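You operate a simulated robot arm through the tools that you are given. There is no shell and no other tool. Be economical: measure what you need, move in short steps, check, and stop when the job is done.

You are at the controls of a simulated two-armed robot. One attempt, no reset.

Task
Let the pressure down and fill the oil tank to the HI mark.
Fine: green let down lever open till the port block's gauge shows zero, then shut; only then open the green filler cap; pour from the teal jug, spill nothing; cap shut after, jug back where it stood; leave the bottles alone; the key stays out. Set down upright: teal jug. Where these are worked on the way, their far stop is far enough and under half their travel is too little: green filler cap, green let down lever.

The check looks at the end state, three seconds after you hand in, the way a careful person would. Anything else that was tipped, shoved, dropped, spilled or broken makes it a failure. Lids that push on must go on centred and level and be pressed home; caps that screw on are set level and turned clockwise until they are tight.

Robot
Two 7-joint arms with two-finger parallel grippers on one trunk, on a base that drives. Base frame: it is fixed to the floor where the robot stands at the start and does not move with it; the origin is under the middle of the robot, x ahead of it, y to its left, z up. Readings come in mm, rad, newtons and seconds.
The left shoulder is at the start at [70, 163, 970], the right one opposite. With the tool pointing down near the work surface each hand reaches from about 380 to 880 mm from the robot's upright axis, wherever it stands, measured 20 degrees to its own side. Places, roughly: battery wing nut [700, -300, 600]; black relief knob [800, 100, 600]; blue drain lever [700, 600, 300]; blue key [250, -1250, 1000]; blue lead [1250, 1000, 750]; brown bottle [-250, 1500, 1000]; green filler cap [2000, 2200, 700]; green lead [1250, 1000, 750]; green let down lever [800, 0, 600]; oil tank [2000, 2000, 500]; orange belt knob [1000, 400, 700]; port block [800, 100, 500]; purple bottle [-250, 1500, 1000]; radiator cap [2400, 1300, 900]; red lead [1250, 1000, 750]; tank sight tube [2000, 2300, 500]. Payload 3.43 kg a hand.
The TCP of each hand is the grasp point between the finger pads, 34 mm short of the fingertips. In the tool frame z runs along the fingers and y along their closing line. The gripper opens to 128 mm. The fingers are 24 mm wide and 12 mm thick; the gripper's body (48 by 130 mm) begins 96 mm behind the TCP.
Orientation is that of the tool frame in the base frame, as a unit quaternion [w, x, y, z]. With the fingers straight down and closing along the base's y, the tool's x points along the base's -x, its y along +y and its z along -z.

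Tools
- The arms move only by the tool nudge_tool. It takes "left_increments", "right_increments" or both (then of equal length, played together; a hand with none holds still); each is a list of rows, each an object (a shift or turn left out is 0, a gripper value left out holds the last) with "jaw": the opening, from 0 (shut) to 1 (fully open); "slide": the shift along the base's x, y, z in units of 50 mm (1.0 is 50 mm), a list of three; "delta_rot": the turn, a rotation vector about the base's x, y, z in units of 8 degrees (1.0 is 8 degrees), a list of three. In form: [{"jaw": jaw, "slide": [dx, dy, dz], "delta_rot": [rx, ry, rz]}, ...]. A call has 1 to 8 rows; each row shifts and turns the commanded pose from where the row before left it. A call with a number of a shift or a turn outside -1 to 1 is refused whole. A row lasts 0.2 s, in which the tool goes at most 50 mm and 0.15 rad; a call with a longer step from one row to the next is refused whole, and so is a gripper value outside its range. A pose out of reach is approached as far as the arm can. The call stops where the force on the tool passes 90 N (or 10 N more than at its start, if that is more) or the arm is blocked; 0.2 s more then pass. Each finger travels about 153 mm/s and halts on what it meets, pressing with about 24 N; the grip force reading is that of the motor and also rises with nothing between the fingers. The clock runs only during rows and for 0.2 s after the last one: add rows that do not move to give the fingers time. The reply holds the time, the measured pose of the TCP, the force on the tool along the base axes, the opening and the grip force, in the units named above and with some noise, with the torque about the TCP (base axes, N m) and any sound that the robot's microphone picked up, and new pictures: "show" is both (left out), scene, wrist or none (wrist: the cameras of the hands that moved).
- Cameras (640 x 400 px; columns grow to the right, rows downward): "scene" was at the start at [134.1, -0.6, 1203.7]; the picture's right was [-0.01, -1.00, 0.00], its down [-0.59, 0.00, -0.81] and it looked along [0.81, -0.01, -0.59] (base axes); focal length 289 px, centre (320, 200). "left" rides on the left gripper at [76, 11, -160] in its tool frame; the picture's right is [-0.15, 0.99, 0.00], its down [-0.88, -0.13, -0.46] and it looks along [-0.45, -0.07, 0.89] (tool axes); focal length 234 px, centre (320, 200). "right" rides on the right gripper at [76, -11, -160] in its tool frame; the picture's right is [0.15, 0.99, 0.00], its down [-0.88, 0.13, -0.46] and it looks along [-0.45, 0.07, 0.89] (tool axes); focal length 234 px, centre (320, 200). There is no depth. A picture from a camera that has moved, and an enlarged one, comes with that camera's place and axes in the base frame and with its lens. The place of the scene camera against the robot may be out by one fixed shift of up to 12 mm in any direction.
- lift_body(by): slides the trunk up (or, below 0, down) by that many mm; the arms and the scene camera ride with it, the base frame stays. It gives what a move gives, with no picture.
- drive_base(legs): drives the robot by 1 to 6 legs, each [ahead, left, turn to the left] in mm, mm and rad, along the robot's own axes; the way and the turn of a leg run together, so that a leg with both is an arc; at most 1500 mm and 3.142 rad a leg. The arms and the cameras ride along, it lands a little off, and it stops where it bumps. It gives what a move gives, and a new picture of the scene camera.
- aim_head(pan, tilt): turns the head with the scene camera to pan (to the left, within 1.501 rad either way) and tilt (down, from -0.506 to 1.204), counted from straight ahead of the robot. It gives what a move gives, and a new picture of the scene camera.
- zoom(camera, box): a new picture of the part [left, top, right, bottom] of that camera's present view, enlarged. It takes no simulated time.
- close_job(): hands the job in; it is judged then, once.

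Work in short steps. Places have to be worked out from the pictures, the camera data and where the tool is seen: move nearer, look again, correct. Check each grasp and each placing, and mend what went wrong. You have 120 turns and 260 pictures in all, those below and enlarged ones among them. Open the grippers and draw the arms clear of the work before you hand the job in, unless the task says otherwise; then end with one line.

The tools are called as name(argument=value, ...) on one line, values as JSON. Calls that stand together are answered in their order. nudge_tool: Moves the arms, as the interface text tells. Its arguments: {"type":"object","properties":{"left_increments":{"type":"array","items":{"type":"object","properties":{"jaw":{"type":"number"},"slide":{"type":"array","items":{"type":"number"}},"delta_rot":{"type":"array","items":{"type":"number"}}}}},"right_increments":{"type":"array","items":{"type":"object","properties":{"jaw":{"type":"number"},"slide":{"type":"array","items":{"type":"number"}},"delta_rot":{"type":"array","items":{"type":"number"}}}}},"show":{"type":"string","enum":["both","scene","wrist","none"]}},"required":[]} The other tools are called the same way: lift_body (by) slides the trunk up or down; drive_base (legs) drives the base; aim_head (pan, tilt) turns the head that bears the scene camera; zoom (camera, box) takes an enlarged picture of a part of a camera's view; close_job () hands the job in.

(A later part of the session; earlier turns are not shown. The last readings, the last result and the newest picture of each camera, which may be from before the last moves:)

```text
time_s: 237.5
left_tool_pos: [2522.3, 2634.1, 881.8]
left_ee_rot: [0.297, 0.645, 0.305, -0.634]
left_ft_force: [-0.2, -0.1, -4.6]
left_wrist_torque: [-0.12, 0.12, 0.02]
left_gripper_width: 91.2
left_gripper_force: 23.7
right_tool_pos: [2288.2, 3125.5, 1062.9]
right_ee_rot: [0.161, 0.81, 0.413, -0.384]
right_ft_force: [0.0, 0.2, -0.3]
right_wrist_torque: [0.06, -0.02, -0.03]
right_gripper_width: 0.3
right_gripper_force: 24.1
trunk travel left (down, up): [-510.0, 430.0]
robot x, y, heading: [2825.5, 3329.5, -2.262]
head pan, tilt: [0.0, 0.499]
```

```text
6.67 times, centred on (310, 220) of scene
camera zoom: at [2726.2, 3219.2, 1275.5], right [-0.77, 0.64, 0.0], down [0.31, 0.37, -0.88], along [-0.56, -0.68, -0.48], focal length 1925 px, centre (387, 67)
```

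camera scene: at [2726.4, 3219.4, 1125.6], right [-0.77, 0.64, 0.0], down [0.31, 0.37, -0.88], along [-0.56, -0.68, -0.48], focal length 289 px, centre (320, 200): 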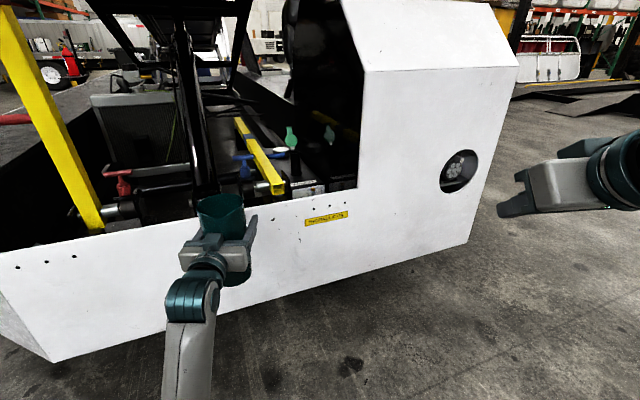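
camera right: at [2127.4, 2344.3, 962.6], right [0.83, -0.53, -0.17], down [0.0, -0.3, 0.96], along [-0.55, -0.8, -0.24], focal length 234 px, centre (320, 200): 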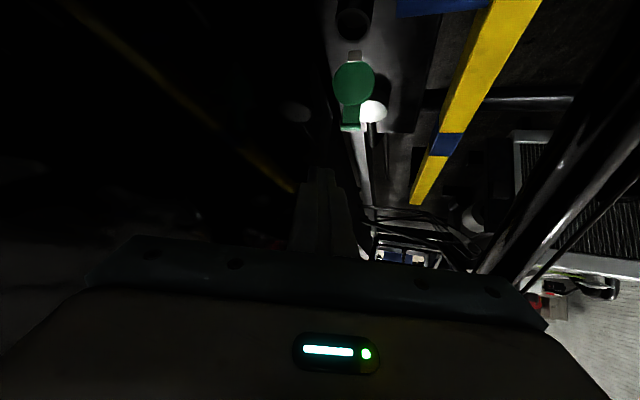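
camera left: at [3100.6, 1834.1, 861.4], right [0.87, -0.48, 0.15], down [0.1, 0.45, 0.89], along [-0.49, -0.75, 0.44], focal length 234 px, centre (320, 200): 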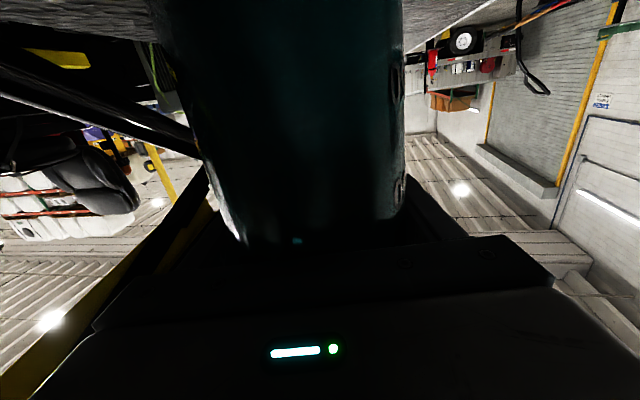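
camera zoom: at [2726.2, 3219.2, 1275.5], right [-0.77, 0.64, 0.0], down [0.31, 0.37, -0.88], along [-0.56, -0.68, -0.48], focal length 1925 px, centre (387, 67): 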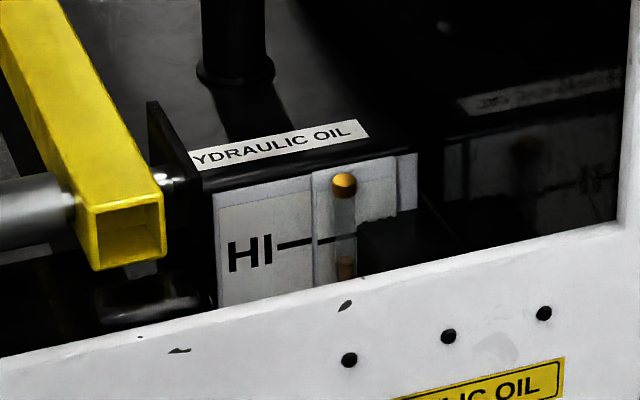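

The level is clearly below HI from here (about 11 mm). I zoom in more for a baseline before pouring a little more.

zoom(camera="scene", box=[297, 205, 327, 235])

lift_body(by=230)

zoom(camera="scene", box=[280, 240, 340, 300])

```text
13.33 times, centred on (312, 220) of scene
camera zoom: at [2726.2, 3219.2, 1275.5], right [-0.77, 0.64, 0.0], down [0.31, 0.37, -0.88], along [-0.56, -0.68, -0.48], focal length 3850 px, centre (427, -67)
```

zoom: 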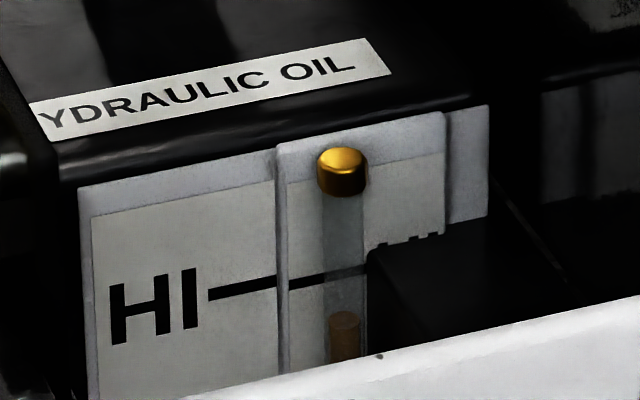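

```text
time_s: 239.9
left_tool_pos: [2523.1, 2634.0, 1110.3]
left_ee_rot: [0.297, 0.645, 0.305, -0.635]
left_ft_force: [-0.2, 0.5, -4.3]
left_wrist_torque: [-0.11, 0.1, -0.02]
left_gripper_width: 91.2
left_gripper_force: 23.5
right_tool_pos: [2289.4, 3124.8, 1292.3]
right_ee_rot: [0.162, 0.81, 0.413, -0.383]
right_ft_force: [0.5, -0.3, 0.6]
right_wrist_torque: [-0.03, -0.05, 0.02]
right_gripper_width: 0.0
right_gripper_force: 23.7
trunk travel left (down, up): [-740.0, 200.0]
robot x, y, heading: [2818.9, 3331.0, -2.261]
head pan, tilt: [0.0, 0.499]
```

```text
6.67 times, centred on (310, 270) of scene
camera zoom: at [2726.2, 3219.1, 1505.6], right [-0.77, 0.64, 0.0], down [0.31, 0.37, -0.88], along [-0.56, -0.68, -0.48], focal length 1925 px, centre (387, -267)
```

zoom: 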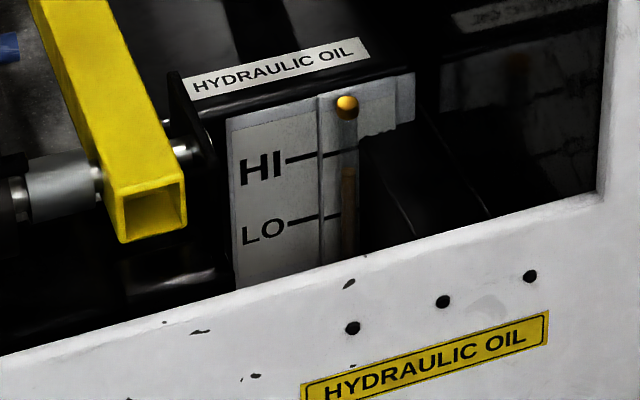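

Two-view estimate: level ≈13 mm below HI (~a quarter of the LO–HI gap), so roughly 45 g more. I drive back to the pouring place.

drive_base(legs=[[698, 0, 0]])

aim_head(pan=-0.25, tilt=0.75)

```text
time_s: 243.8
left_tool_pos: [2077.2, 2100.5, 1108.8]
left_ee_rot: [0.295, 0.648, 0.306, -0.633]
left_ft_force: [-0.1, -0.5, -4.1]
left_wrist_torque: [-0.11, 0.1, 0.0]
left_gripper_width: 91.3
left_gripper_force: 23.8
right_tool_pos: [1843.1, 2592.6, 1291.8]
right_ee_rot: [0.162, 0.81, 0.413, -0.383]
right_ft_force: [-0.5, -0.4, -0.5]
right_wrist_torque: [-0.01, 0.0, -0.03]
right_gripper_width: 0.2
right_gripper_force: 24.0
trunk travel left (down, up): [-740.0, 200.0]
robot x, y, heading: [2377.3, 2797.5, -2.26]
head pan, tilt: [0.0, 0.499]
stopped in leg 1: the robot was blocked; the commanded pose is now the measured one
camera scene: at [2281.4, 2684.6, 1505.3], right [-0.77, 0.64, 0.0], down [0.31, 0.37, -0.88], along [-0.56, -0.67, -0.48], focal length 289 px, centre (320, 200)
```

scene: 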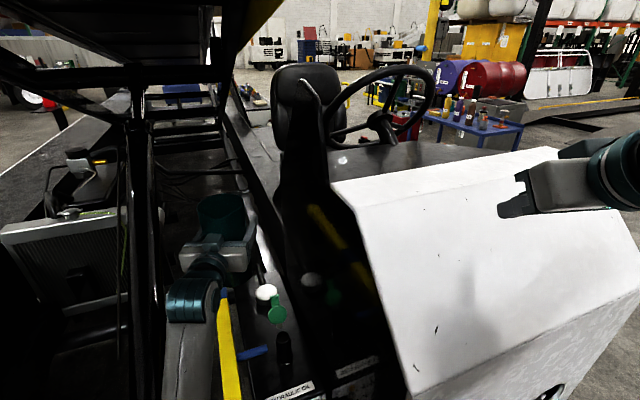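

```text
time_s: 244.5
left_tool_pos: [2078.9, 2101.9, 1111.6]
left_ee_rot: [0.296, 0.645, 0.304, -0.635]
left_ft_force: [0.2, -0.7, -4.2]
left_wrist_torque: [-0.07, 0.12, 0.0]
left_gripper_width: 91.4
left_gripper_force: 24.1
right_tool_pos: [1845.1, 2594.5, 1292.9]
right_ee_rot: [0.161, 0.811, 0.412, -0.384]
right_ft_force: [-0.3, 0.7, 0.0]
right_wrist_torque: [0.04, -0.02, 0.0]
right_gripper_width: 0.3
right_gripper_force: 24.0
trunk travel left (down, up): [-740.0, 200.0]
robot x, y, heading: [2379.6, 2796.7, -2.264]
head pan, tilt: [-0.25, 0.75]
camera scene: at [2274.6, 2708.6, 1483.8], right [-0.59, 0.81, 0.0], down [0.55, 0.4, -0.73], along [-0.59, -0.43, -0.68], focal length 289 px, centre (320, 200)
```

scene: 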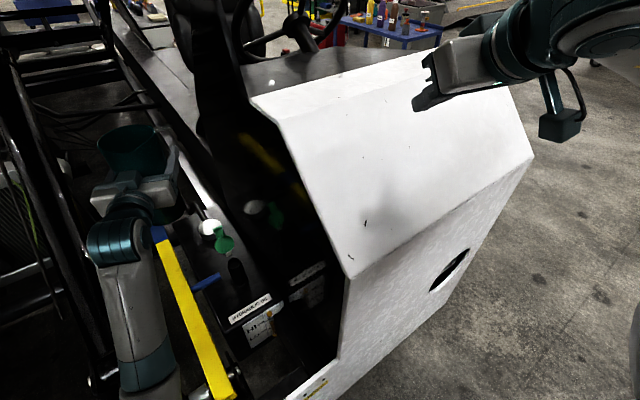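

Back in the same place. I lower the jug beside the neck to z≈835, then tip to 60°, then to ~70° while lowering to 798.

nudge_tool(left_increments=[{"slide": [-0.11, -0.147, -0.69]}, {"slide": [-0.11, -0.147, -0.69]}, {"slide": [-0.11, -0.147, -0.69]}, {"slide": [-0.11, -0.147, -0.69]}, {"slide": [-0.11, -0.147, -0.69]}, {"slide": [-0.11, -0.147, -0.69]}, {"slide": [-0.11, -0.147, -0.69]}, {"slide": [-0.11, -0.147, -0.69]}], show="none")

nudge_tool(left_increments=[{"delta_rot": [-0.6, -0.72, 0]}, {"delta_rot": [-0.6, -0.72, 0]}, {"delta_rot": [-0.6, -0.72, 0]}, {"delta_rot": [-0.6, -0.72, 0]}, {"delta_rot": [-0.6, -0.72, 0]}, {"delta_rot": [-0.6, -0.72, 0]}, {"delta_rot": [-0.6, -0.72, 0]}, {"delta_rot": [-0.6, -0.72, 0]}], show="none")

zoom(camera="scene", box=[160, 190, 280, 310])

```text
time_s: 246.3
left_tool_pos: [2033.7, 2044.1, 833.7]
left_ee_rot: [0.297, 0.645, 0.305, -0.635]
left_ft_force: [0.2, 0.0, -4.4]
left_wrist_torque: [-0.12, 0.14, 0.05]
left_gripper_width: 91.3
left_gripper_force: 23.8
right_tool_pos: [1846.3, 2593.1, 1292.0]
right_ee_rot: [0.162, 0.81, 0.412, -0.384]
right_ft_force: [0.5, -0.3, -0.7]
right_wrist_torque: [0.06, -0.02, 0.01]
right_gripper_width: 0.0
right_gripper_force: 23.6
trunk travel left (down, up): [-740.0, 200.0]
robot x, y, heading: [2382.1, 2791.8, -2.266]
head pan, tilt: [-0.25, 0.75]
```

```text
time_s: 248.1
left_tool_pos: [2033.7, 2045.4, 835.6]
left_ee_rot: [0.58, 0.708, -0.053, -0.399]
left_ft_force: [-0.2, 0.4, -4.4]
left_wrist_torque: [-0.08, 0.15, 0.01]
left_gripper_width: 91.5
left_gripper_force: 24.6
right_tool_pos: [1845.5, 2593.1, 1292.4]
right_ee_rot: [0.162, 0.81, 0.412, -0.384]
right_ft_force: [-0.1, 0.4, 0.3]
right_wrist_torque: [-0.03, 0.02, -0.01]
right_gripper_width: 0.2
right_gripper_force: 23.8
trunk travel left (down, up): [-740.0, 200.0]
robot x, y, heading: [2376.9, 2794.5, -2.265]
head pan, tilt: [-0.25, 0.75]
```

```text
3.33 times, centred on (220, 250) of scene
camera zoom: at [2274.2, 2708.1, 1483.7], right [-0.59, 0.81, 0.0], down [0.55, 0.4, -0.73], along [-0.59, -0.43, -0.68], focal length 962 px, centre (653, 33)
```

zoom: 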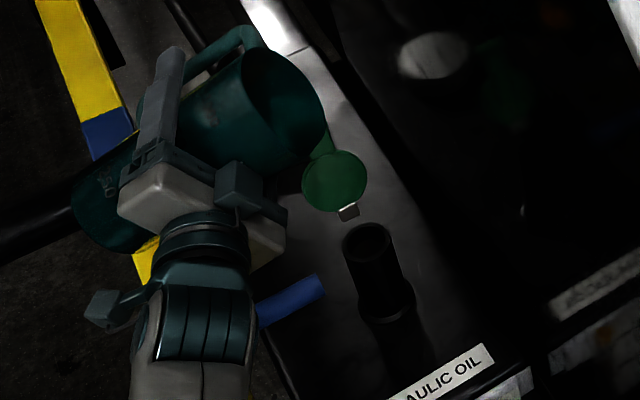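

At 60° nothing flows. I lower to 798 and tip on to ~72°.

nudge_tool(left_increments=[{"slide": [0, 0, -0.37], "delta_rot": [-0.45, -0.54, 0]}, {"slide": [0, 0, -0.37], "delta_rot": [-0.45, -0.54, 0]}, {}, {}], show="none")

zoom(camera="scene", box=[190, 220, 290, 350])

nudge_tool(left_increments=[{"delta_rot": [-0.16, -0.19, 0]}, {}, {}, {}], show="none")

zoom(camera="scene", box=[190, 220, 290, 350])

zoom(camera="scene", box=[250, 300, 280, 330])

```text
time_s: 249.1
left_tool_pos: [2033.9, 2044.8, 798.3]
left_ee_rot: [0.618, 0.699, -0.121, -0.34]
left_ft_force: [-0.2, 0.2, -4.2]
left_wrist_torque: [-0.1, 0.21, -0.01]
left_gripper_width: 91.3
left_gripper_force: 23.8
right_tool_pos: [1844.2, 2594.1, 1293.2]
right_ee_rot: [0.162, 0.81, 0.413, -0.385]
right_ft_force: [1.0, 0.0, -1.0]
right_wrist_torque: [-0.02, -0.02, -0.02]
right_gripper_width: 0.0
right_gripper_force: 23.1
trunk travel left (down, up): [-740.0, 200.0]
robot x, y, heading: [2378.1, 2802.9, -2.264]
head pan, tilt: [-0.25, 0.75]
```

```text
3.08 times, centred on (240, 285) of scene
camera zoom: at [2274.0, 2708.1, 1483.7], right [-0.59, 0.81, 0.0], down [0.55, 0.4, -0.73], along [-0.59, -0.43, -0.68], focal length 888 px, centre (566, -62)
```

zoom: 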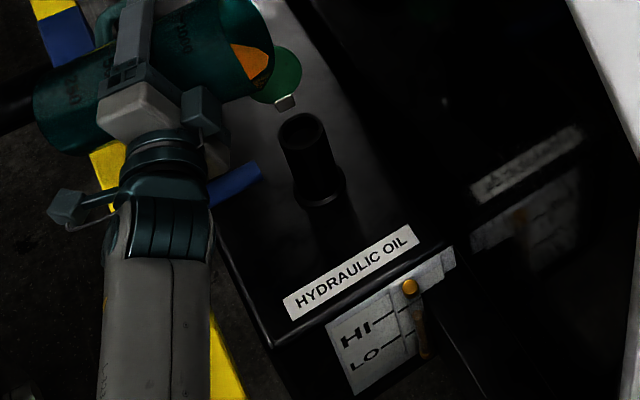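

```text
time_s: 250.1
left_tool_pos: [2034.6, 2045.0, 798.7]
left_ee_rot: [0.623, 0.696, -0.134, -0.33]
left_ft_force: [-0.3, -0.1, -5.2]
left_wrist_torque: [-0.06, 0.16, 0.02]
left_gripper_width: 91.6
left_gripper_force: 24.2
right_tool_pos: [1844.8, 2593.3, 1292.7]
right_ee_rot: [0.161, 0.81, 0.411, -0.385]
right_ft_force: [0.7, -0.5, 0.3]
right_wrist_torque: [0.03, 0.0, -0.03]
right_gripper_width: 0.2
right_gripper_force: 24.6
trunk travel left (down, up): [-740.0, 200.0]
robot x, y, heading: [2381.0, 2794.1, -2.272]
head pan, tilt: [-0.25, 0.75]
```

```text
3.08 times, centred on (240, 285) of scene
camera zoom: at [2274.1, 2708.1, 1483.7], right [-0.59, 0.81, 0.0], down [0.55, 0.4, -0.73], along [-0.59, -0.43, -0.68], focal length 888 px, centre (566, -62)
```

zoom: 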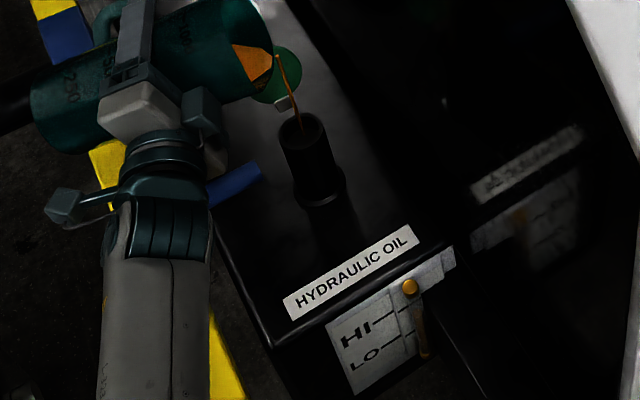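

```text
13.33 times, centred on (265, 315) of scene
camera zoom: at [2274.1, 2708.1, 1483.7], right [-0.59, 0.81, 0.0], down [0.55, 0.4, -0.73], along [-0.59, -0.43, -0.68], focal length 3850 px, centre (1053, -1333)
```

zoom: 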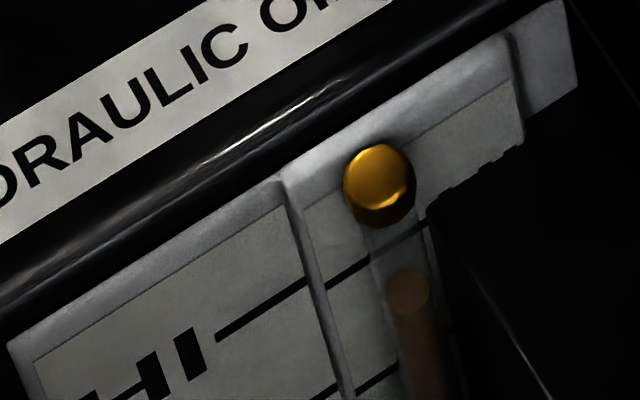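

Flow resumed into the neck; the level is rising. I add another 2.5° and wait.

nudge_tool(left_increments=[{"delta_rot": [-0.16, -0.19, 0]}, {}, {}, {}, {}, {}, {}], show="none")

zoom(camera="scene", box=[190, 220, 290, 350])

zoom(camera="scene", box=[250, 300, 280, 330])

```text
time_s: 251.7
left_tool_pos: [2034.1, 2043.7, 799.2]
left_ee_rot: [0.629, 0.694, -0.145, -0.32]
left_ft_force: [0.4, 0.6, -3.5]
left_wrist_torque: [-0.02, 0.15, 0.01]
left_gripper_width: 91.4
left_gripper_force: 24.4
right_tool_pos: [1843.9, 2594.2, 1293.3]
right_ee_rot: [0.161, 0.81, 0.412, -0.385]
right_ft_force: [0.4, -0.1, -0.5]
right_wrist_torque: [0.02, 0.01, -0.01]
right_gripper_width: 0.0
right_gripper_force: 24.1
trunk travel left (down, up): [-740.0, 200.0]
robot x, y, heading: [2379.1, 2793.9, -2.261]
head pan, tilt: [-0.25, 0.75]
```

```text
3.08 times, centred on (240, 285) of scene
camera zoom: at [2274.2, 2708.2, 1483.7], right [-0.59, 0.81, 0.0], down [0.55, 0.4, -0.73], along [-0.59, -0.43, -0.68], focal length 888 px, centre (566, -62)
```

zoom: 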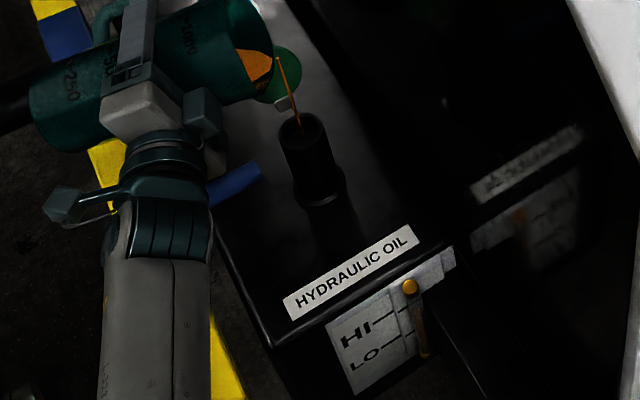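

```text
13.33 times, centred on (265, 315) of scene
camera zoom: at [2274.2, 2708.2, 1483.7], right [-0.59, 0.81, 0.0], down [0.55, 0.4, -0.73], along [-0.59, -0.43, -0.68], focal length 3850 px, centre (1053, -1333)
```

zoom: 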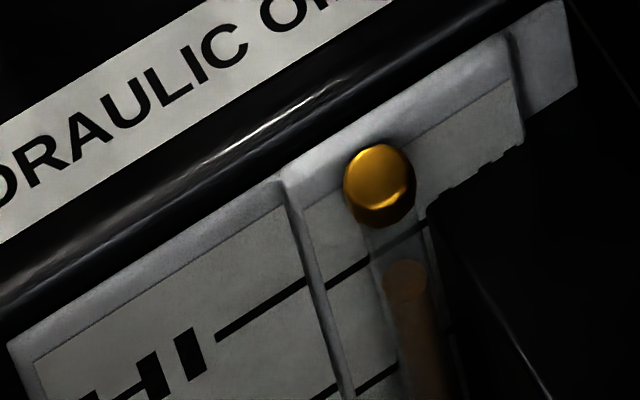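

Level is about 5 mm short of HI. Another 2.5° and wait.

nudge_tool(left_increments=[{"delta_rot": [-0.15, -0.18, 0]}, {}, {}, {}, {}, {}, {}], show="none")

zoom(camera="scene", box=[250, 300, 280, 330])

```text
time_s: 253.3
left_tool_pos: [2033.0, 2044.4, 799.3]
left_ee_rot: [0.634, 0.691, -0.157, -0.31]
left_ft_force: [-0.4, 0.2, -3.3]
left_wrist_torque: [-0.09, 0.16, -0.01]
left_gripper_width: 91.4
left_gripper_force: 24.2
right_tool_pos: [1845.7, 2594.4, 1292.8]
right_ee_rot: [0.161, 0.81, 0.412, -0.384]
right_ft_force: [0.1, -0.1, -0.4]
right_wrist_torque: [-0.02, -0.02, -0.02]
right_gripper_width: 0.0
right_gripper_force: 24.4
trunk travel left (down, up): [-740.0, 200.0]
robot x, y, heading: [2374.9, 2797.6, -2.263]
head pan, tilt: [-0.25, 0.75]
```

```text
13.33 times, centred on (265, 315) of scene
camera zoom: at [2274.2, 2708.3, 1483.7], right [-0.59, 0.81, 0.0], down [0.55, 0.4, -0.73], along [-0.59, -0.43, -0.68], focal length 3850 px, centre (1053, -1333)
```

zoom: 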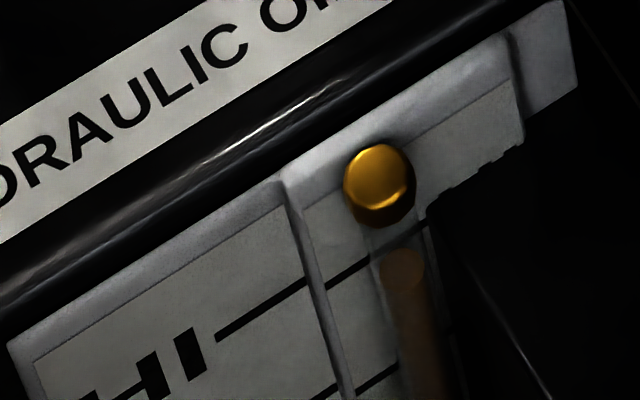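

The level is now at my computed HI position. I tip back upright and lift the jug.

nudge_tool(left_increments=[{"delta_rot": [0.6, 0.72, 0]}, {"delta_rot": [0.6, 0.72, 0]}, {"delta_rot": [0.6, 0.72, 0], "slide": [0, 0, 0.3]}, {"delta_rot": [0.6, 0.72, 0], "slide": [0, 0, 0.5]}, {"delta_rot": [0.6, 0.72, 0], "slide": [0, 0, 0.5]}, {"delta_rot": [0.6, 0.72, 0], "slide": [0, 0, 0.5]}, {"delta_rot": [0.6, 0.72, 0], "slide": [0, 0, 0.5]}, {"delta_rot": [0.6, 0.72, 0], "slide": [0, 0, 0.5]}], show="none")

nudge_tool(left_increments=[{"delta_rot": [0.6, 0.72, 0], "slide": [0, 0, 0.6]}, {"delta_rot": [0.6, 0.72, 0], "slide": [0, 0, 0.6]}, {"slide": [0.25, 0.35, 0.6]}, {"slide": [0.25, 0.35, 0.6]}, {"slide": [0.25, 0.35, 0.6]}], show="none")

zoom(camera="scene", box=[80, 100, 300, 340])

```text
time_s: 255.1
left_tool_pos: [2033.8, 2044.6, 937.9]
left_ee_rot: [0.387, 0.683, 0.207, -0.584]
left_ft_force: [0.2, -0.7, -3.2]
left_wrist_torque: [-0.08, 0.04, 0.02]
left_gripper_width: 91.3
left_gripper_force: 23.9
right_tool_pos: [1844.8, 2593.5, 1293.2]
right_ee_rot: [0.162, 0.81, 0.413, -0.384]
right_ft_force: [0.3, -0.5, 0.0]
right_wrist_torque: [0.0, -0.02, 0.02]
right_gripper_width: 0.2
right_gripper_force: 24.0
trunk travel left (down, up): [-740.0, 200.0]
robot x, y, heading: [2375.5, 2794.1, -2.266]
head pan, tilt: [-0.25, 0.75]
```

```text
time_s: 256.3
left_tool_pos: [2070.3, 2098.4, 1088.5]
left_ee_rot: [0.307, 0.651, 0.293, -0.629]
left_ft_force: [0.2, -0.3, -2.9]
left_wrist_torque: [-0.04, 0.08, 0.0]
left_gripper_width: 91.4
left_gripper_force: 23.6
right_tool_pos: [1845.3, 2594.0, 1293.9]
right_ee_rot: [0.162, 0.81, 0.412, -0.385]
right_ft_force: [-0.7, 0.6, -0.4]
right_wrist_torque: [-0.01, -0.03, -0.01]
right_gripper_width: 0.1
right_gripper_force: 24.4
trunk travel left (down, up): [-740.0, 200.0]
robot x, y, heading: [2376.6, 2797.6, -2.26]
head pan, tilt: [-0.25, 0.75]
```

```text
1.67 times, centred on (190, 220) of scene
camera zoom: at [2274.5, 2708.8, 1483.7], right [-0.59, 0.81, 0.0], down [0.55, 0.4, -0.73], along [-0.59, -0.43, -0.68], focal length 481 px, centre (537, 167)
```

zoom: 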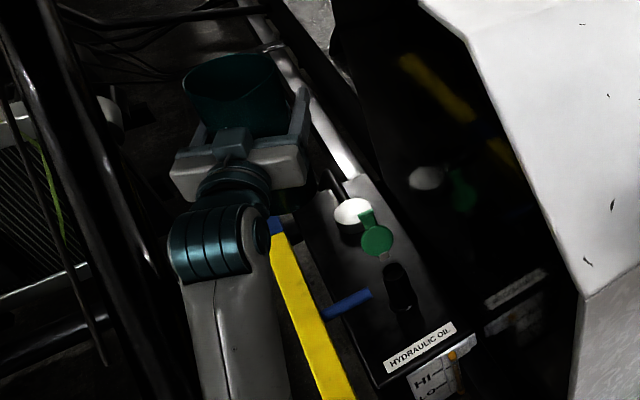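

Jug nearly empty of the needed amount and upright. I back off and read the tube in the flatter view used before.

drive_base(legs=[[-698, 0, 0]])

aim_head(pan=0.0, tilt=0.5)

zoom(camera="scene", box=[280, 240, 340, 300])

lift_body(by=-230)

zoom(camera="scene", box=[297, 205, 327, 235])

```text
time_s: 260.1
left_tool_pos: [2512.5, 2627.4, 1088.6]
left_ee_rot: [0.31, 0.65, 0.295, -0.628]
left_ft_force: [0.0, -0.3, -3.0]
left_wrist_torque: [-0.1, 0.07, -0.01]
left_gripper_width: 91.2
left_gripper_force: 24.0
right_tool_pos: [2284.9, 3123.0, 1292.3]
right_ee_rot: [0.163, 0.809, 0.414, -0.384]
right_ft_force: [0.6, 0.4, 0.5]
right_wrist_torque: [0.0, 0.0, 0.04]
right_gripper_width: 0.0
right_gripper_force: 23.6
trunk travel left (down, up): [-740.0, 200.0]
robot x, y, heading: [2816.7, 3325.2, -2.265]
head pan, tilt: [-0.25, 0.75]
camera scene: at [2713.5, 3238.8, 1483.7], right [-0.59, 0.81, 0.0], down [0.55, 0.4, -0.73], along [-0.59, -0.43, -0.68], focal length 289 px, centre (320, 200)
```

scene: 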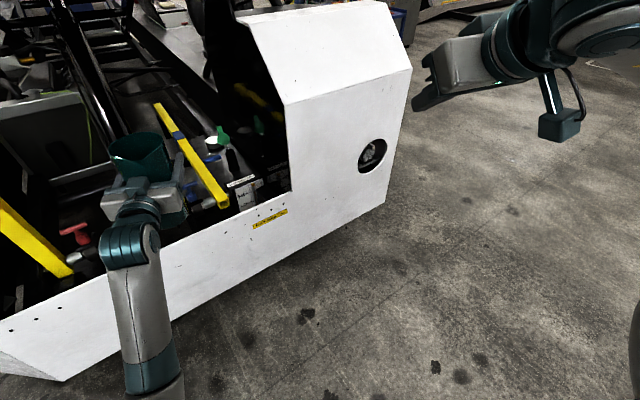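

```text
time_s: 260.9
left_tool_pos: [2511.3, 2627.6, 1089.1]
left_ee_rot: [0.31, 0.651, 0.294, -0.628]
left_ft_force: [-0.1, 0.4, -3.2]
left_wrist_torque: [-0.09, 0.08, -0.08]
left_gripper_width: 91.2
left_gripper_force: 24.1
right_tool_pos: [2285.3, 3123.1, 1293.1]
right_ee_rot: [0.161, 0.81, 0.413, -0.384]
right_ft_force: [-0.4, -0.1, -0.6]
right_wrist_torque: [0.02, -0.01, -0.02]
right_gripper_width: 0.1
right_gripper_force: 24.0
trunk travel left (down, up): [-740.0, 200.0]
robot x, y, heading: [2812.2, 3323.4, -2.263]
head pan, tilt: [0.0, 0.499]
camera scene: at [2722.6, 3217.7, 1505.6], right [-0.77, 0.64, 0.0], down [0.31, 0.37, -0.88], along [-0.56, -0.68, -0.48], focal length 289 px, centre (320, 200)
```

scene: 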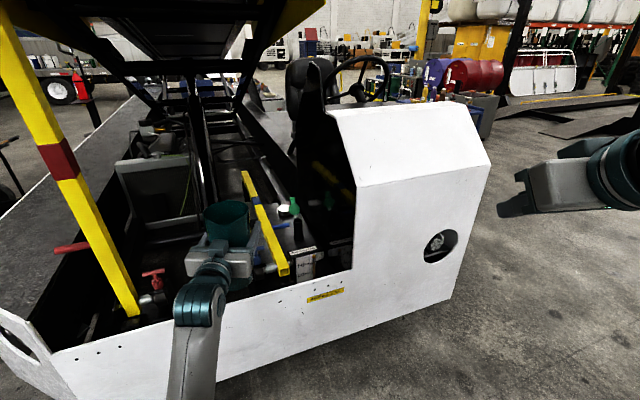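

```text
6.67 times, centred on (310, 270) of scene
camera zoom: at [2722.6, 3217.7, 1505.6], right [-0.77, 0.64, 0.0], down [0.31, 0.37, -0.88], along [-0.56, -0.68, -0.48], focal length 1925 px, centre (387, -267)
```

zoom: 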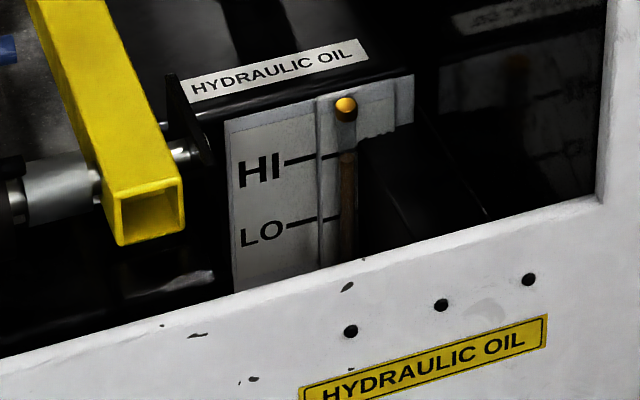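

```text
time_s: 263.3
left_tool_pos: [2511.8, 2627.7, 859.1]
left_ee_rot: [0.308, 0.65, 0.295, -0.629]
left_ft_force: [0.0, 0.0, -2.6]
left_wrist_torque: [-0.09, 0.08, -0.03]
left_gripper_width: 91.6
left_gripper_force: 23.8
right_tool_pos: [2285.0, 3123.0, 1063.6]
right_ee_rot: [0.162, 0.81, 0.413, -0.384]
right_ft_force: [0.3, -0.2, -0.5]
right_wrist_torque: [0.03, 0.0, 0.02]
right_gripper_width: 0.1
right_gripper_force: 23.7
trunk travel left (down, up): [-510.0, 430.0]
robot x, y, heading: [2817.3, 3327.2, -2.262]
head pan, tilt: [0.0, 0.499]
```

```text
13.33 times, centred on (312, 220) of scene
camera zoom: at [2722.8, 3217.8, 1275.7], right [-0.77, 0.64, 0.0], down [0.3, 0.37, -0.88], along [-0.56, -0.68, -0.48], focal length 3850 px, centre (427, -67)
```

zoom: 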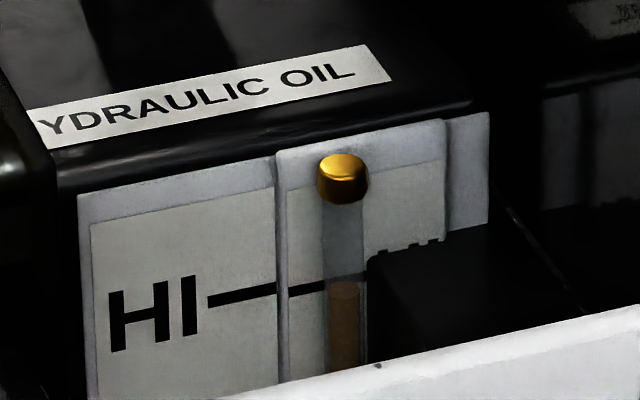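

From the flat view the level stands exactly at HI (parallax included). Now I return the jug: trunk back up, turn, and drive to the deck.

lift_body(by=270)

drive_base(legs=[[0, 0, 0.19], [25, 770, 0], [380, 0, 0]])

aim_head(pan=0.15, tilt=0.85)

```text
time_s: 266.1
left_tool_pos: [2511.1, 2627.9, 1128.3]
left_ee_rot: [0.309, 0.651, 0.294, -0.628]
left_ft_force: [-0.3, -0.9, -3.4]
left_wrist_torque: [-0.07, 0.07, 0.01]
left_gripper_width: 91.0
left_gripper_force: 23.9
right_tool_pos: [2285.1, 3122.9, 1332.4]
right_ee_rot: [0.162, 0.81, 0.413, -0.384]
right_ft_force: [-0.5, 0.4, -0.8]
right_wrist_torque: [0.02, 0.03, 0.02]
right_gripper_width: 0.0
right_gripper_force: 23.9
trunk travel left (down, up): [-780.0, 160.0]
robot x, y, heading: [2815.6, 3326.5, -2.263]
head pan, tilt: [0.0, 0.499]
```

```text
time_s: 272.9
left_tool_pos: [3133.8, 1862.0, 1129.2]
left_ee_rot: [0.365, 0.621, 0.352, -0.598]
left_ft_force: [0.4, -0.1, -3.3]
left_wrist_torque: [-0.09, 0.09, -0.01]
left_gripper_width: 91.4
left_gripper_force: 24.0
right_tool_pos: [2818.5, 2306.0, 1333.4]
right_ee_rot: [0.198, 0.767, 0.486, -0.368]
right_ft_force: [-0.1, 4.3, 2.8]
right_wrist_torque: [-0.03, 0.04, 0.01]
right_gripper_width: 0.2
right_gripper_force: 24.3
trunk travel left (down, up): [-780.0, 160.0]
robot x, y, heading: [3306.2, 2604.4, -2.074]
head pan, tilt: [0.0, 0.499]
camera scene: at [3231.5, 2481.1, 1545.8], right [-0.88, 0.48, 0.0], down [0.23, 0.42, -0.88], along [-0.42, -0.77, -0.48], focal length 289 px, centre (320, 200)
```

scene: 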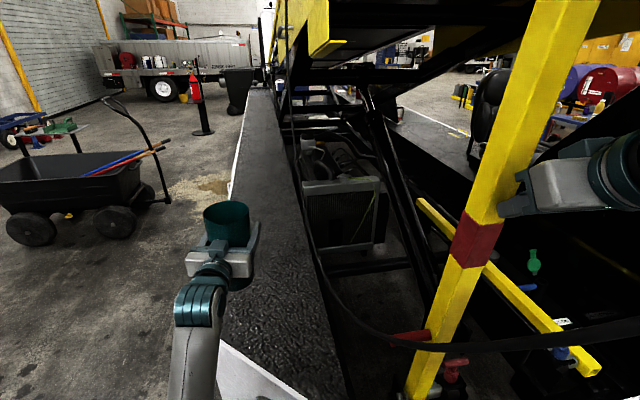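

```text
time_s: 273.8
left_tool_pos: [3132.5, 1861.2, 1128.7]
left_ee_rot: [0.366, 0.621, 0.353, -0.597]
left_ft_force: [0.3, -0.2, -3.4]
left_wrist_torque: [-0.1, 0.09, -0.03]
left_gripper_width: 91.5
left_gripper_force: 24.0
right_tool_pos: [2817.7, 2307.8, 1334.1]
right_ee_rot: [0.197, 0.767, 0.487, -0.368]
right_ft_force: [1.1, 3.6, -0.2]
right_wrist_torque: [0.03, -0.02, 0.03]
right_gripper_width: 0.0
right_gripper_force: 24.0
trunk travel left (down, up): [-780.0, 160.0]
robot x, y, heading: [3303.5, 2603.1, -2.071]
head pan, tilt: [0.15, 0.85]
camera scene: at [3248.5, 2487.8, 1515.8], right [-0.94, 0.35, 0.0], down [0.26, 0.7, -0.66], along [-0.23, -0.62, -0.75], focal length 289 px, centre (320, 200)
```

scene: 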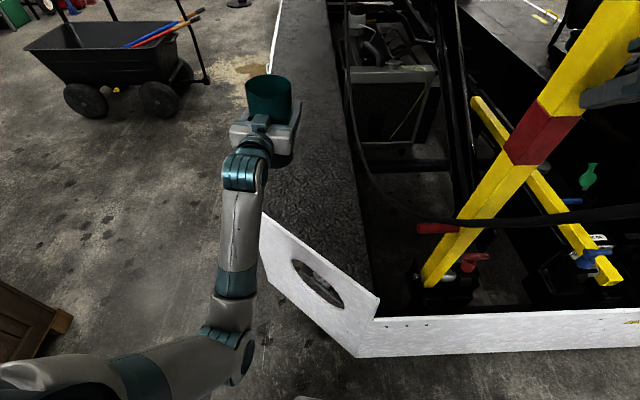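

The right hand is near the post, so I pull it back a bit while bringing the jug over its old spot (3015,1700), levelled, at z≈935.

nudge_tool(left_increments=[{"slide": [-0.39, -0.54, -0.64], "delta_rot": [0.04, 0.12, 0.015]}, {"slide": [-0.39, -0.54, -0.64], "delta_rot": [0.035, 0.11, 0.015]}, {"slide": [-0.39, -0.54, -0.64]}, {"slide": [-0.39, -0.54, -0.64]}, {"slide": [-0.39, -0.54, -0.64]}, {"slide": [-0.4, -0.535, -0.64]}, {}], right_increments=[{"slide": [0.2, 0.5, 0]}, {"slide": [0.2, 0.5, 0]}, {"slide": [0.2, 0.5, 0]}, {}, {}, {}, {}], show="none")

zoom(camera="scene", box=[240, 90, 370, 220])

```text
time_s: 275.4
left_tool_pos: [3014.7, 1698.4, 935.7]
left_ee_rot: [0.358, 0.612, 0.363, -0.605]
left_ft_force: [0.4, 0.1, -2.6]
left_wrist_torque: [-0.06, 0.03, -0.02]
left_gripper_width: 91.3
left_gripper_force: 23.8
right_tool_pos: [2820.3, 2349.9, 1371.8]
right_ee_rot: [0.197, 0.768, 0.486, -0.368]
right_ft_force: [0.4, 0.8, -0.1]
right_wrist_torque: [-0.02, 0.0, 0.01]
right_gripper_width: 0.0
right_gripper_force: 24.5
right hand out of reach, approached as far as the arm can: row 1, 2, 3
trunk travel left (down, up): [-780.0, 160.0]
robot x, y, heading: [3302.4, 2606.7, -2.07]
head pan, tilt: [0.15, 0.85]
```

```text
3.08 times, centred on (305, 155) of scene
camera zoom: at [3248.6, 2487.4, 1515.7], right [-0.94, 0.35, 0.0], down [0.26, 0.7, -0.66], along [-0.23, -0.62, -0.75], focal length 888 px, centre (366, 338)
```

zoom: 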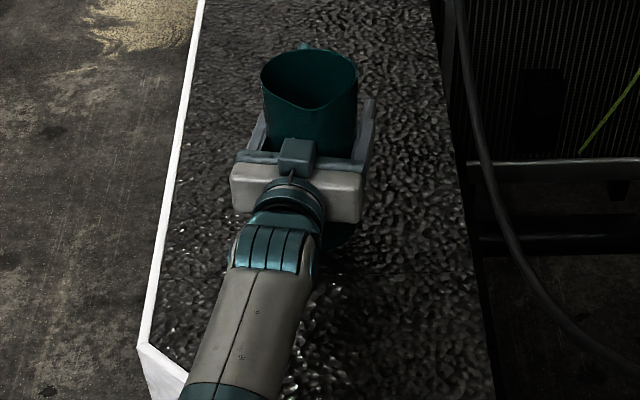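

Over the spot. I lower 19 mm, then creep down until the deck carries it.

nudge_tool(left_increments=[{"slide": [0, 0, -0.2]}, {"slide": [0, 0, -0.18]}, {}, {"slide": [0, 0, -0.05]}, {"slide": [0, 0, -0.05]}], show="none")

nudge_tool(left_increments=[{"slide": [0, 0, -0.05]}], show="none")

zoom(camera="scene", box=[240, 90, 370, 220])

```text
time_s: 276.6
left_tool_pos: [3013.9, 1701.5, 916.6]
left_ee_rot: [0.36, 0.61, 0.362, -0.606]
left_ft_force: [0.3, 1.1, 8.3]
left_wrist_torque: [-0.01, -0.35, 0.02]
left_gripper_width: 91.6
left_gripper_force: 23.9
right_tool_pos: [2819.8, 2351.8, 1373.2]
right_ee_rot: [0.197, 0.768, 0.486, -0.368]
right_ft_force: [0.4, 0.5, 0.7]
right_wrist_torque: [0.02, 0.0, -0.01]
right_gripper_width: 0.2
right_gripper_force: 24.2
trunk travel left (down, up): [-780.0, 160.0]
robot x, y, heading: [3303.4, 2611.1, -2.073]
head pan, tilt: [0.15, 0.85]
```

```text
time_s: 277.0
left_tool_pos: [3015.4, 1701.3, 915.9]
left_ee_rot: [0.36, 0.609, 0.362, -0.607]
left_ft_force: [-1.2, 2.1, 16.0]
left_wrist_torque: [0.61, -0.33, 0.1]
left_gripper_width: 91.5
left_gripper_force: 23.8
right_tool_pos: [2820.4, 2352.7, 1374.1]
right_ee_rot: [0.198, 0.767, 0.486, -0.368]
right_ft_force: [0.5, 0.7, -0.3]
right_wrist_torque: [0.07, 0.02, -0.01]
right_gripper_width: 0.0
right_gripper_force: 24.0
trunk travel left (down, up): [-780.0, 160.0]
robot x, y, heading: [3300.0, 2602.7, -2.073]
head pan, tilt: [0.15, 0.85]
```

```text
3.08 times, centred on (305, 155) of scene
camera zoom: at [3249.0, 2490.4, 1516.2], right [-0.94, 0.35, 0.0], down [0.26, 0.7, -0.66], along [-0.23, -0.62, -0.75], focal length 888 px, centre (366, 338)
```

zoom: 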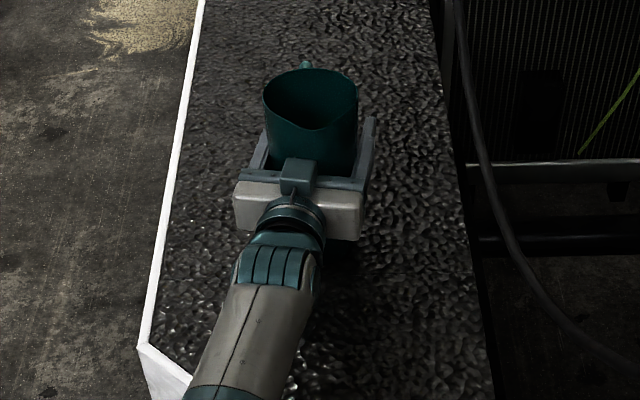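

The deck carries it. I ease the press, open the gripper and withdraw straight back.

nudge_tool(left_increments=[{"slide": [0, 0, 0.05]}, {"jaw": 1}, {}, {}, {"slide": [0.2, 0.36, 0]}, {"slide": [0.3, 0.55, 0]}, {"slide": [0.4, 0.73, 0.1]}, {"slide": [0.4, 0.73, 0.3]}], show="none")

zoom(camera="scene", box=[240, 90, 370, 220])

nudge_tool(left_increments=[{"slide": [0.4, 0.73, 0.3]}, {"slide": [0.4, 0.73, 0.3]}], show="none")

```text
time_s: 278.8
left_tool_pos: [3080.1, 1819.3, 936.4]
left_ee_rot: [0.358, 0.611, 0.364, -0.604]
left_ft_force: [0.4, 0.6, -0.6]
left_wrist_torque: [-0.01, -0.04, 0.01]
left_gripper_width: 128.3
left_gripper_force: 0.1
right_tool_pos: [2821.1, 2352.7, 1372.8]
right_ee_rot: [0.197, 0.767, 0.487, -0.368]
right_ft_force: [-0.4, -0.2, 0.3]
right_wrist_torque: [0.03, 0.02, -0.01]
right_gripper_width: 0.0
right_gripper_force: 24.1
trunk travel left (down, up): [-780.0, 160.0]
robot x, y, heading: [3303.9, 2604.3, -2.075]
head pan, tilt: [0.15, 0.85]
```

```text
3.08 times, centred on (305, 155) of scene
camera zoom: at [3249.3, 2489.2, 1516.0], right [-0.94, 0.35, 0.0], down [0.26, 0.7, -0.66], along [-0.23, -0.62, -0.75], focal length 888 px, centre (366, 338)
```

zoom: 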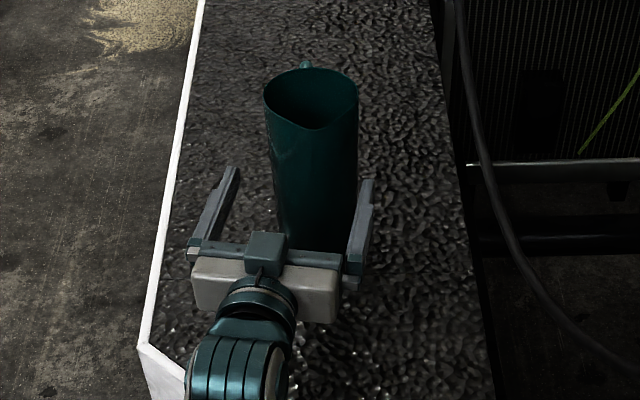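

```text
time_s: 279.4
left_tool_pos: [3121.8, 1890.3, 966.7]
left_ee_rot: [0.359, 0.611, 0.363, -0.605]
left_ft_force: [0.0, -0.7, -0.3]
left_wrist_torque: [0.04, -0.01, 0.01]
left_gripper_width: 127.7
left_gripper_force: 0.0
right_tool_pos: [2821.8, 2352.8, 1374.1]
right_ee_rot: [0.197, 0.768, 0.485, -0.368]
right_ft_force: [0.6, -0.2, -0.7]
right_wrist_torque: [-0.02, 0.01, 0.01]
right_gripper_width: 0.0
right_gripper_force: 24.2
trunk travel left (down, up): [-780.0, 160.0]
robot x, y, heading: [3301.9, 2604.9, -2.078]
head pan, tilt: [0.15, 0.85]
```

Jug stands upright in its place. For closing the cap I'll use the left hand pitched down: close its jaws, rotate 60° downward, and drive back to the tank.

nudge_tool(left_increments=[{"jaw": 0, "slide": [0.2, 0.4, 0.4], "delta_rot": [0.82, -0.456, 0]}, {"slide": [0.1, 0.2, 0.4], "delta_rot": [0.82, -0.456, 0]}, {"delta_rot": [0.82, -0.456, 0]}, {"delta_rot": [0.82, -0.456, 0]}, {"delta_rot": [0.82, -0.456, 0]}, {"delta_rot": [0.82, -0.456, 0]}, {"delta_rot": [0.82, -0.456, 0]}, {"delta_rot": [0.82, -0.456, 0]}], show="none")

drive_base(legs=[[-400, 0, 0], [-25, -770, 0], [0, 0, -0.19], [600, 0, 0]])

aim_head(pan=-0.25, tilt=0.75)

```text
time_s: 281.2
left_tool_pos: [3136.1, 1920.5, 1001.2]
left_ee_rot: [0.129, 0.834, 0.492, -0.213]
left_ft_force: [0.1, -0.7, -0.3]
left_wrist_torque: [0.03, 0.0, 0.03]
left_gripper_width: 0.2
left_gripper_force: 23.5
right_tool_pos: [2820.5, 2350.4, 1372.3]
right_ee_rot: [0.196, 0.768, 0.486, -0.367]
right_ft_force: [-0.7, 0.8, -0.1]
right_wrist_torque: [-0.01, 0.0, 0.02]
right_gripper_width: 0.0
right_gripper_force: 23.8
trunk travel left (down, up): [-780.0, 160.0]
robot x, y, heading: [3305.2, 2604.0, -2.078]
head pan, tilt: [0.15, 0.85]
```

```text
time_s: 291.1
left_tool_pos: [2149.0, 2244.8, 1002.4]
left_ee_rot: [0.109, 0.878, 0.407, -0.227]
left_ft_force: [0.3, -0.6, -0.2]
left_wrist_torque: [-0.02, -0.02, -0.02]
left_gripper_width: 0.0
left_gripper_force: 24.0
right_tool_pos: [1925.6, 2727.6, 1370.8]
right_ee_rot: [0.16, 0.812, 0.408, -0.385]
right_ft_force: [0.2, 0.2, -0.5]
right_wrist_torque: [0.0, 0.03, -0.02]
right_gripper_width: 0.0
right_gripper_force: 23.8
trunk travel left (down, up): [-780.0, 160.0]
robot x, y, heading: [2449.8, 2881.2, -2.269]
head pan, tilt: [0.15, 0.85]
camera scene: at [2371.2, 2776.6, 1515.8], right [-0.85, 0.52, 0.0], down [0.39, 0.64, -0.66], along [-0.35, -0.56, -0.75], focal length 289 px, centre (320, 200)
```

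scene: 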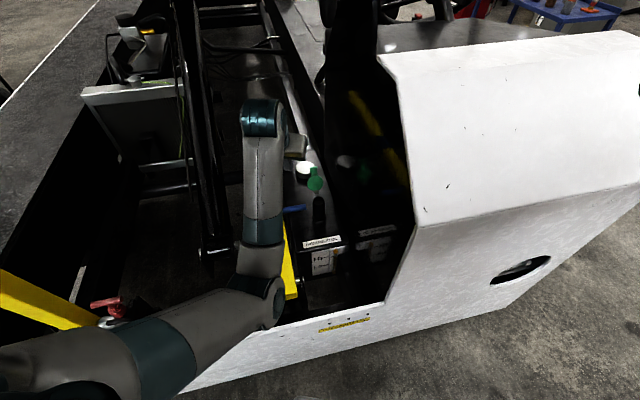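

```text
time_s: 292.0
left_tool_pos: [2148.9, 2244.9, 1003.1]
left_ee_rot: [0.108, 0.878, 0.406, -0.228]
left_ft_force: [0.9, 0.3, 0.1]
left_wrist_torque: [0.02, 0.02, -0.02]
left_gripper_width: 0.0
left_gripper_force: 23.7
right_tool_pos: [1925.0, 2727.0, 1371.6]
right_ee_rot: [0.16, 0.812, 0.409, -0.385]
right_ft_force: [0.2, -0.2, -0.5]
right_wrist_torque: [0.01, -0.01, -0.03]
right_gripper_width: 0.1
right_gripper_force: 23.9
trunk travel left (down, up): [-780.0, 160.0]
robot x, y, heading: [2449.8, 2879.6, -2.272]
head pan, tilt: [-0.25, 0.75]
camera scene: at [2344.6, 2794.8, 1523.7], right [-0.58, 0.81, 0.0], down [0.56, 0.4, -0.73], along [-0.59, -0.43, -0.68], focal length 289 px, centre (320, 200)
```

scene: 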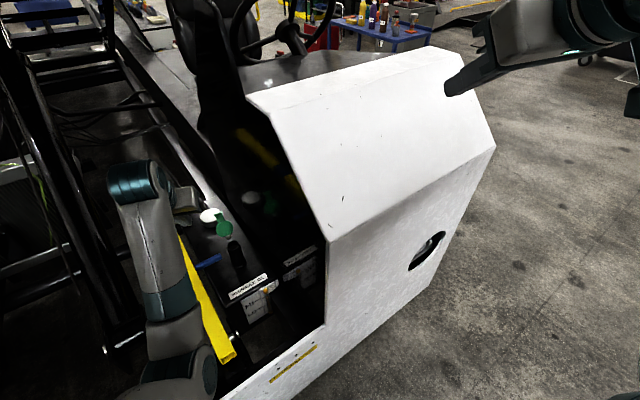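

I drive the last 95 mm and move the finger above and just behind the open lid.

drive_base(legs=[[95, 0, 0]])

nudge_tool(left_increments=[{"slide": [-0.5, -0.57, -0.5]}, {"slide": [-0.5, -0.57, -0.5]}, {"slide": [-0.5, -0.57, -0.5]}, {"slide": [-0.5, -0.57, -0.7]}, {"slide": [-0.5, -0.57, -0.7]}], show="wrist")

zoom(camera="scene", box=[160, 190, 280, 310])

```text
time_s: 293.1
left_tool_pos: [2090.9, 2172.1, 1002.9]
left_ee_rot: [0.109, 0.878, 0.407, -0.227]
left_ft_force: [0.3, -0.4, -0.8]
left_wrist_torque: [0.02, 0.04, 0.0]
left_gripper_width: 0.0
left_gripper_force: 24.0
right_tool_pos: [1865.6, 2655.6, 1372.6]
right_ee_rot: [0.16, 0.812, 0.409, -0.385]
right_ft_force: [0.6, 0.0, -0.2]
right_wrist_torque: [0.01, 0.01, 0.0]
right_gripper_width: 0.0
right_gripper_force: 24.2
trunk travel left (down, up): [-780.0, 160.0]
robot x, y, heading: [2388.1, 2808.4, -2.273]
head pan, tilt: [-0.25, 0.75]
camera scene: at [2284.8, 2723.9, 1523.9], right [-0.58, 0.81, 0.0], down [0.55, 0.4, -0.73], along [-0.59, -0.43, -0.68], focal length 289 px, centre (320, 200)
```

scene: 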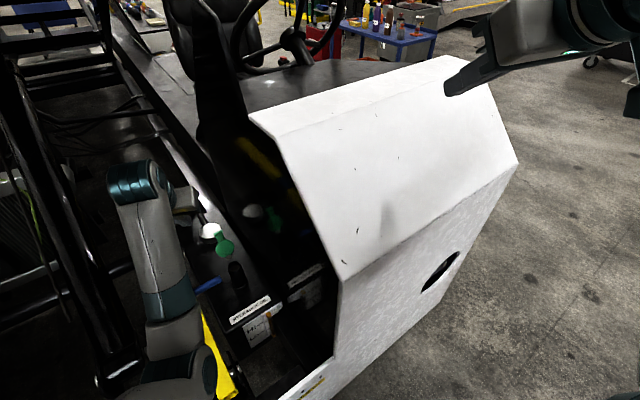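

```text
refused: row 4 steps farther than a row can; nothing moved
```

```text
3.33 times, centred on (220, 250) of scene
camera zoom: at [2284.8, 2723.9, 1523.9], right [-0.58, 0.81, 0.0], down [0.55, 0.4, -0.73], along [-0.59, -0.43, -0.68], focal length 962 px, centre (653, 33)
```

zoom: 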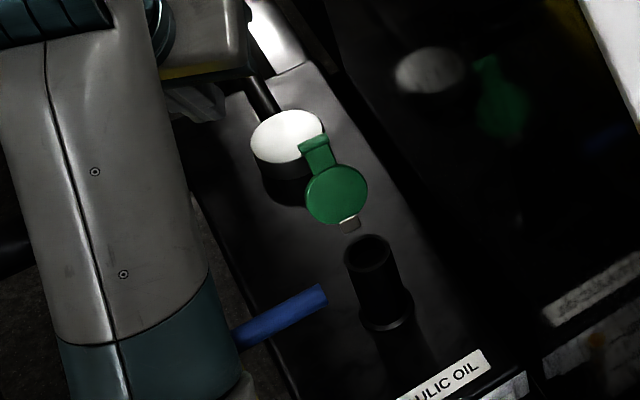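

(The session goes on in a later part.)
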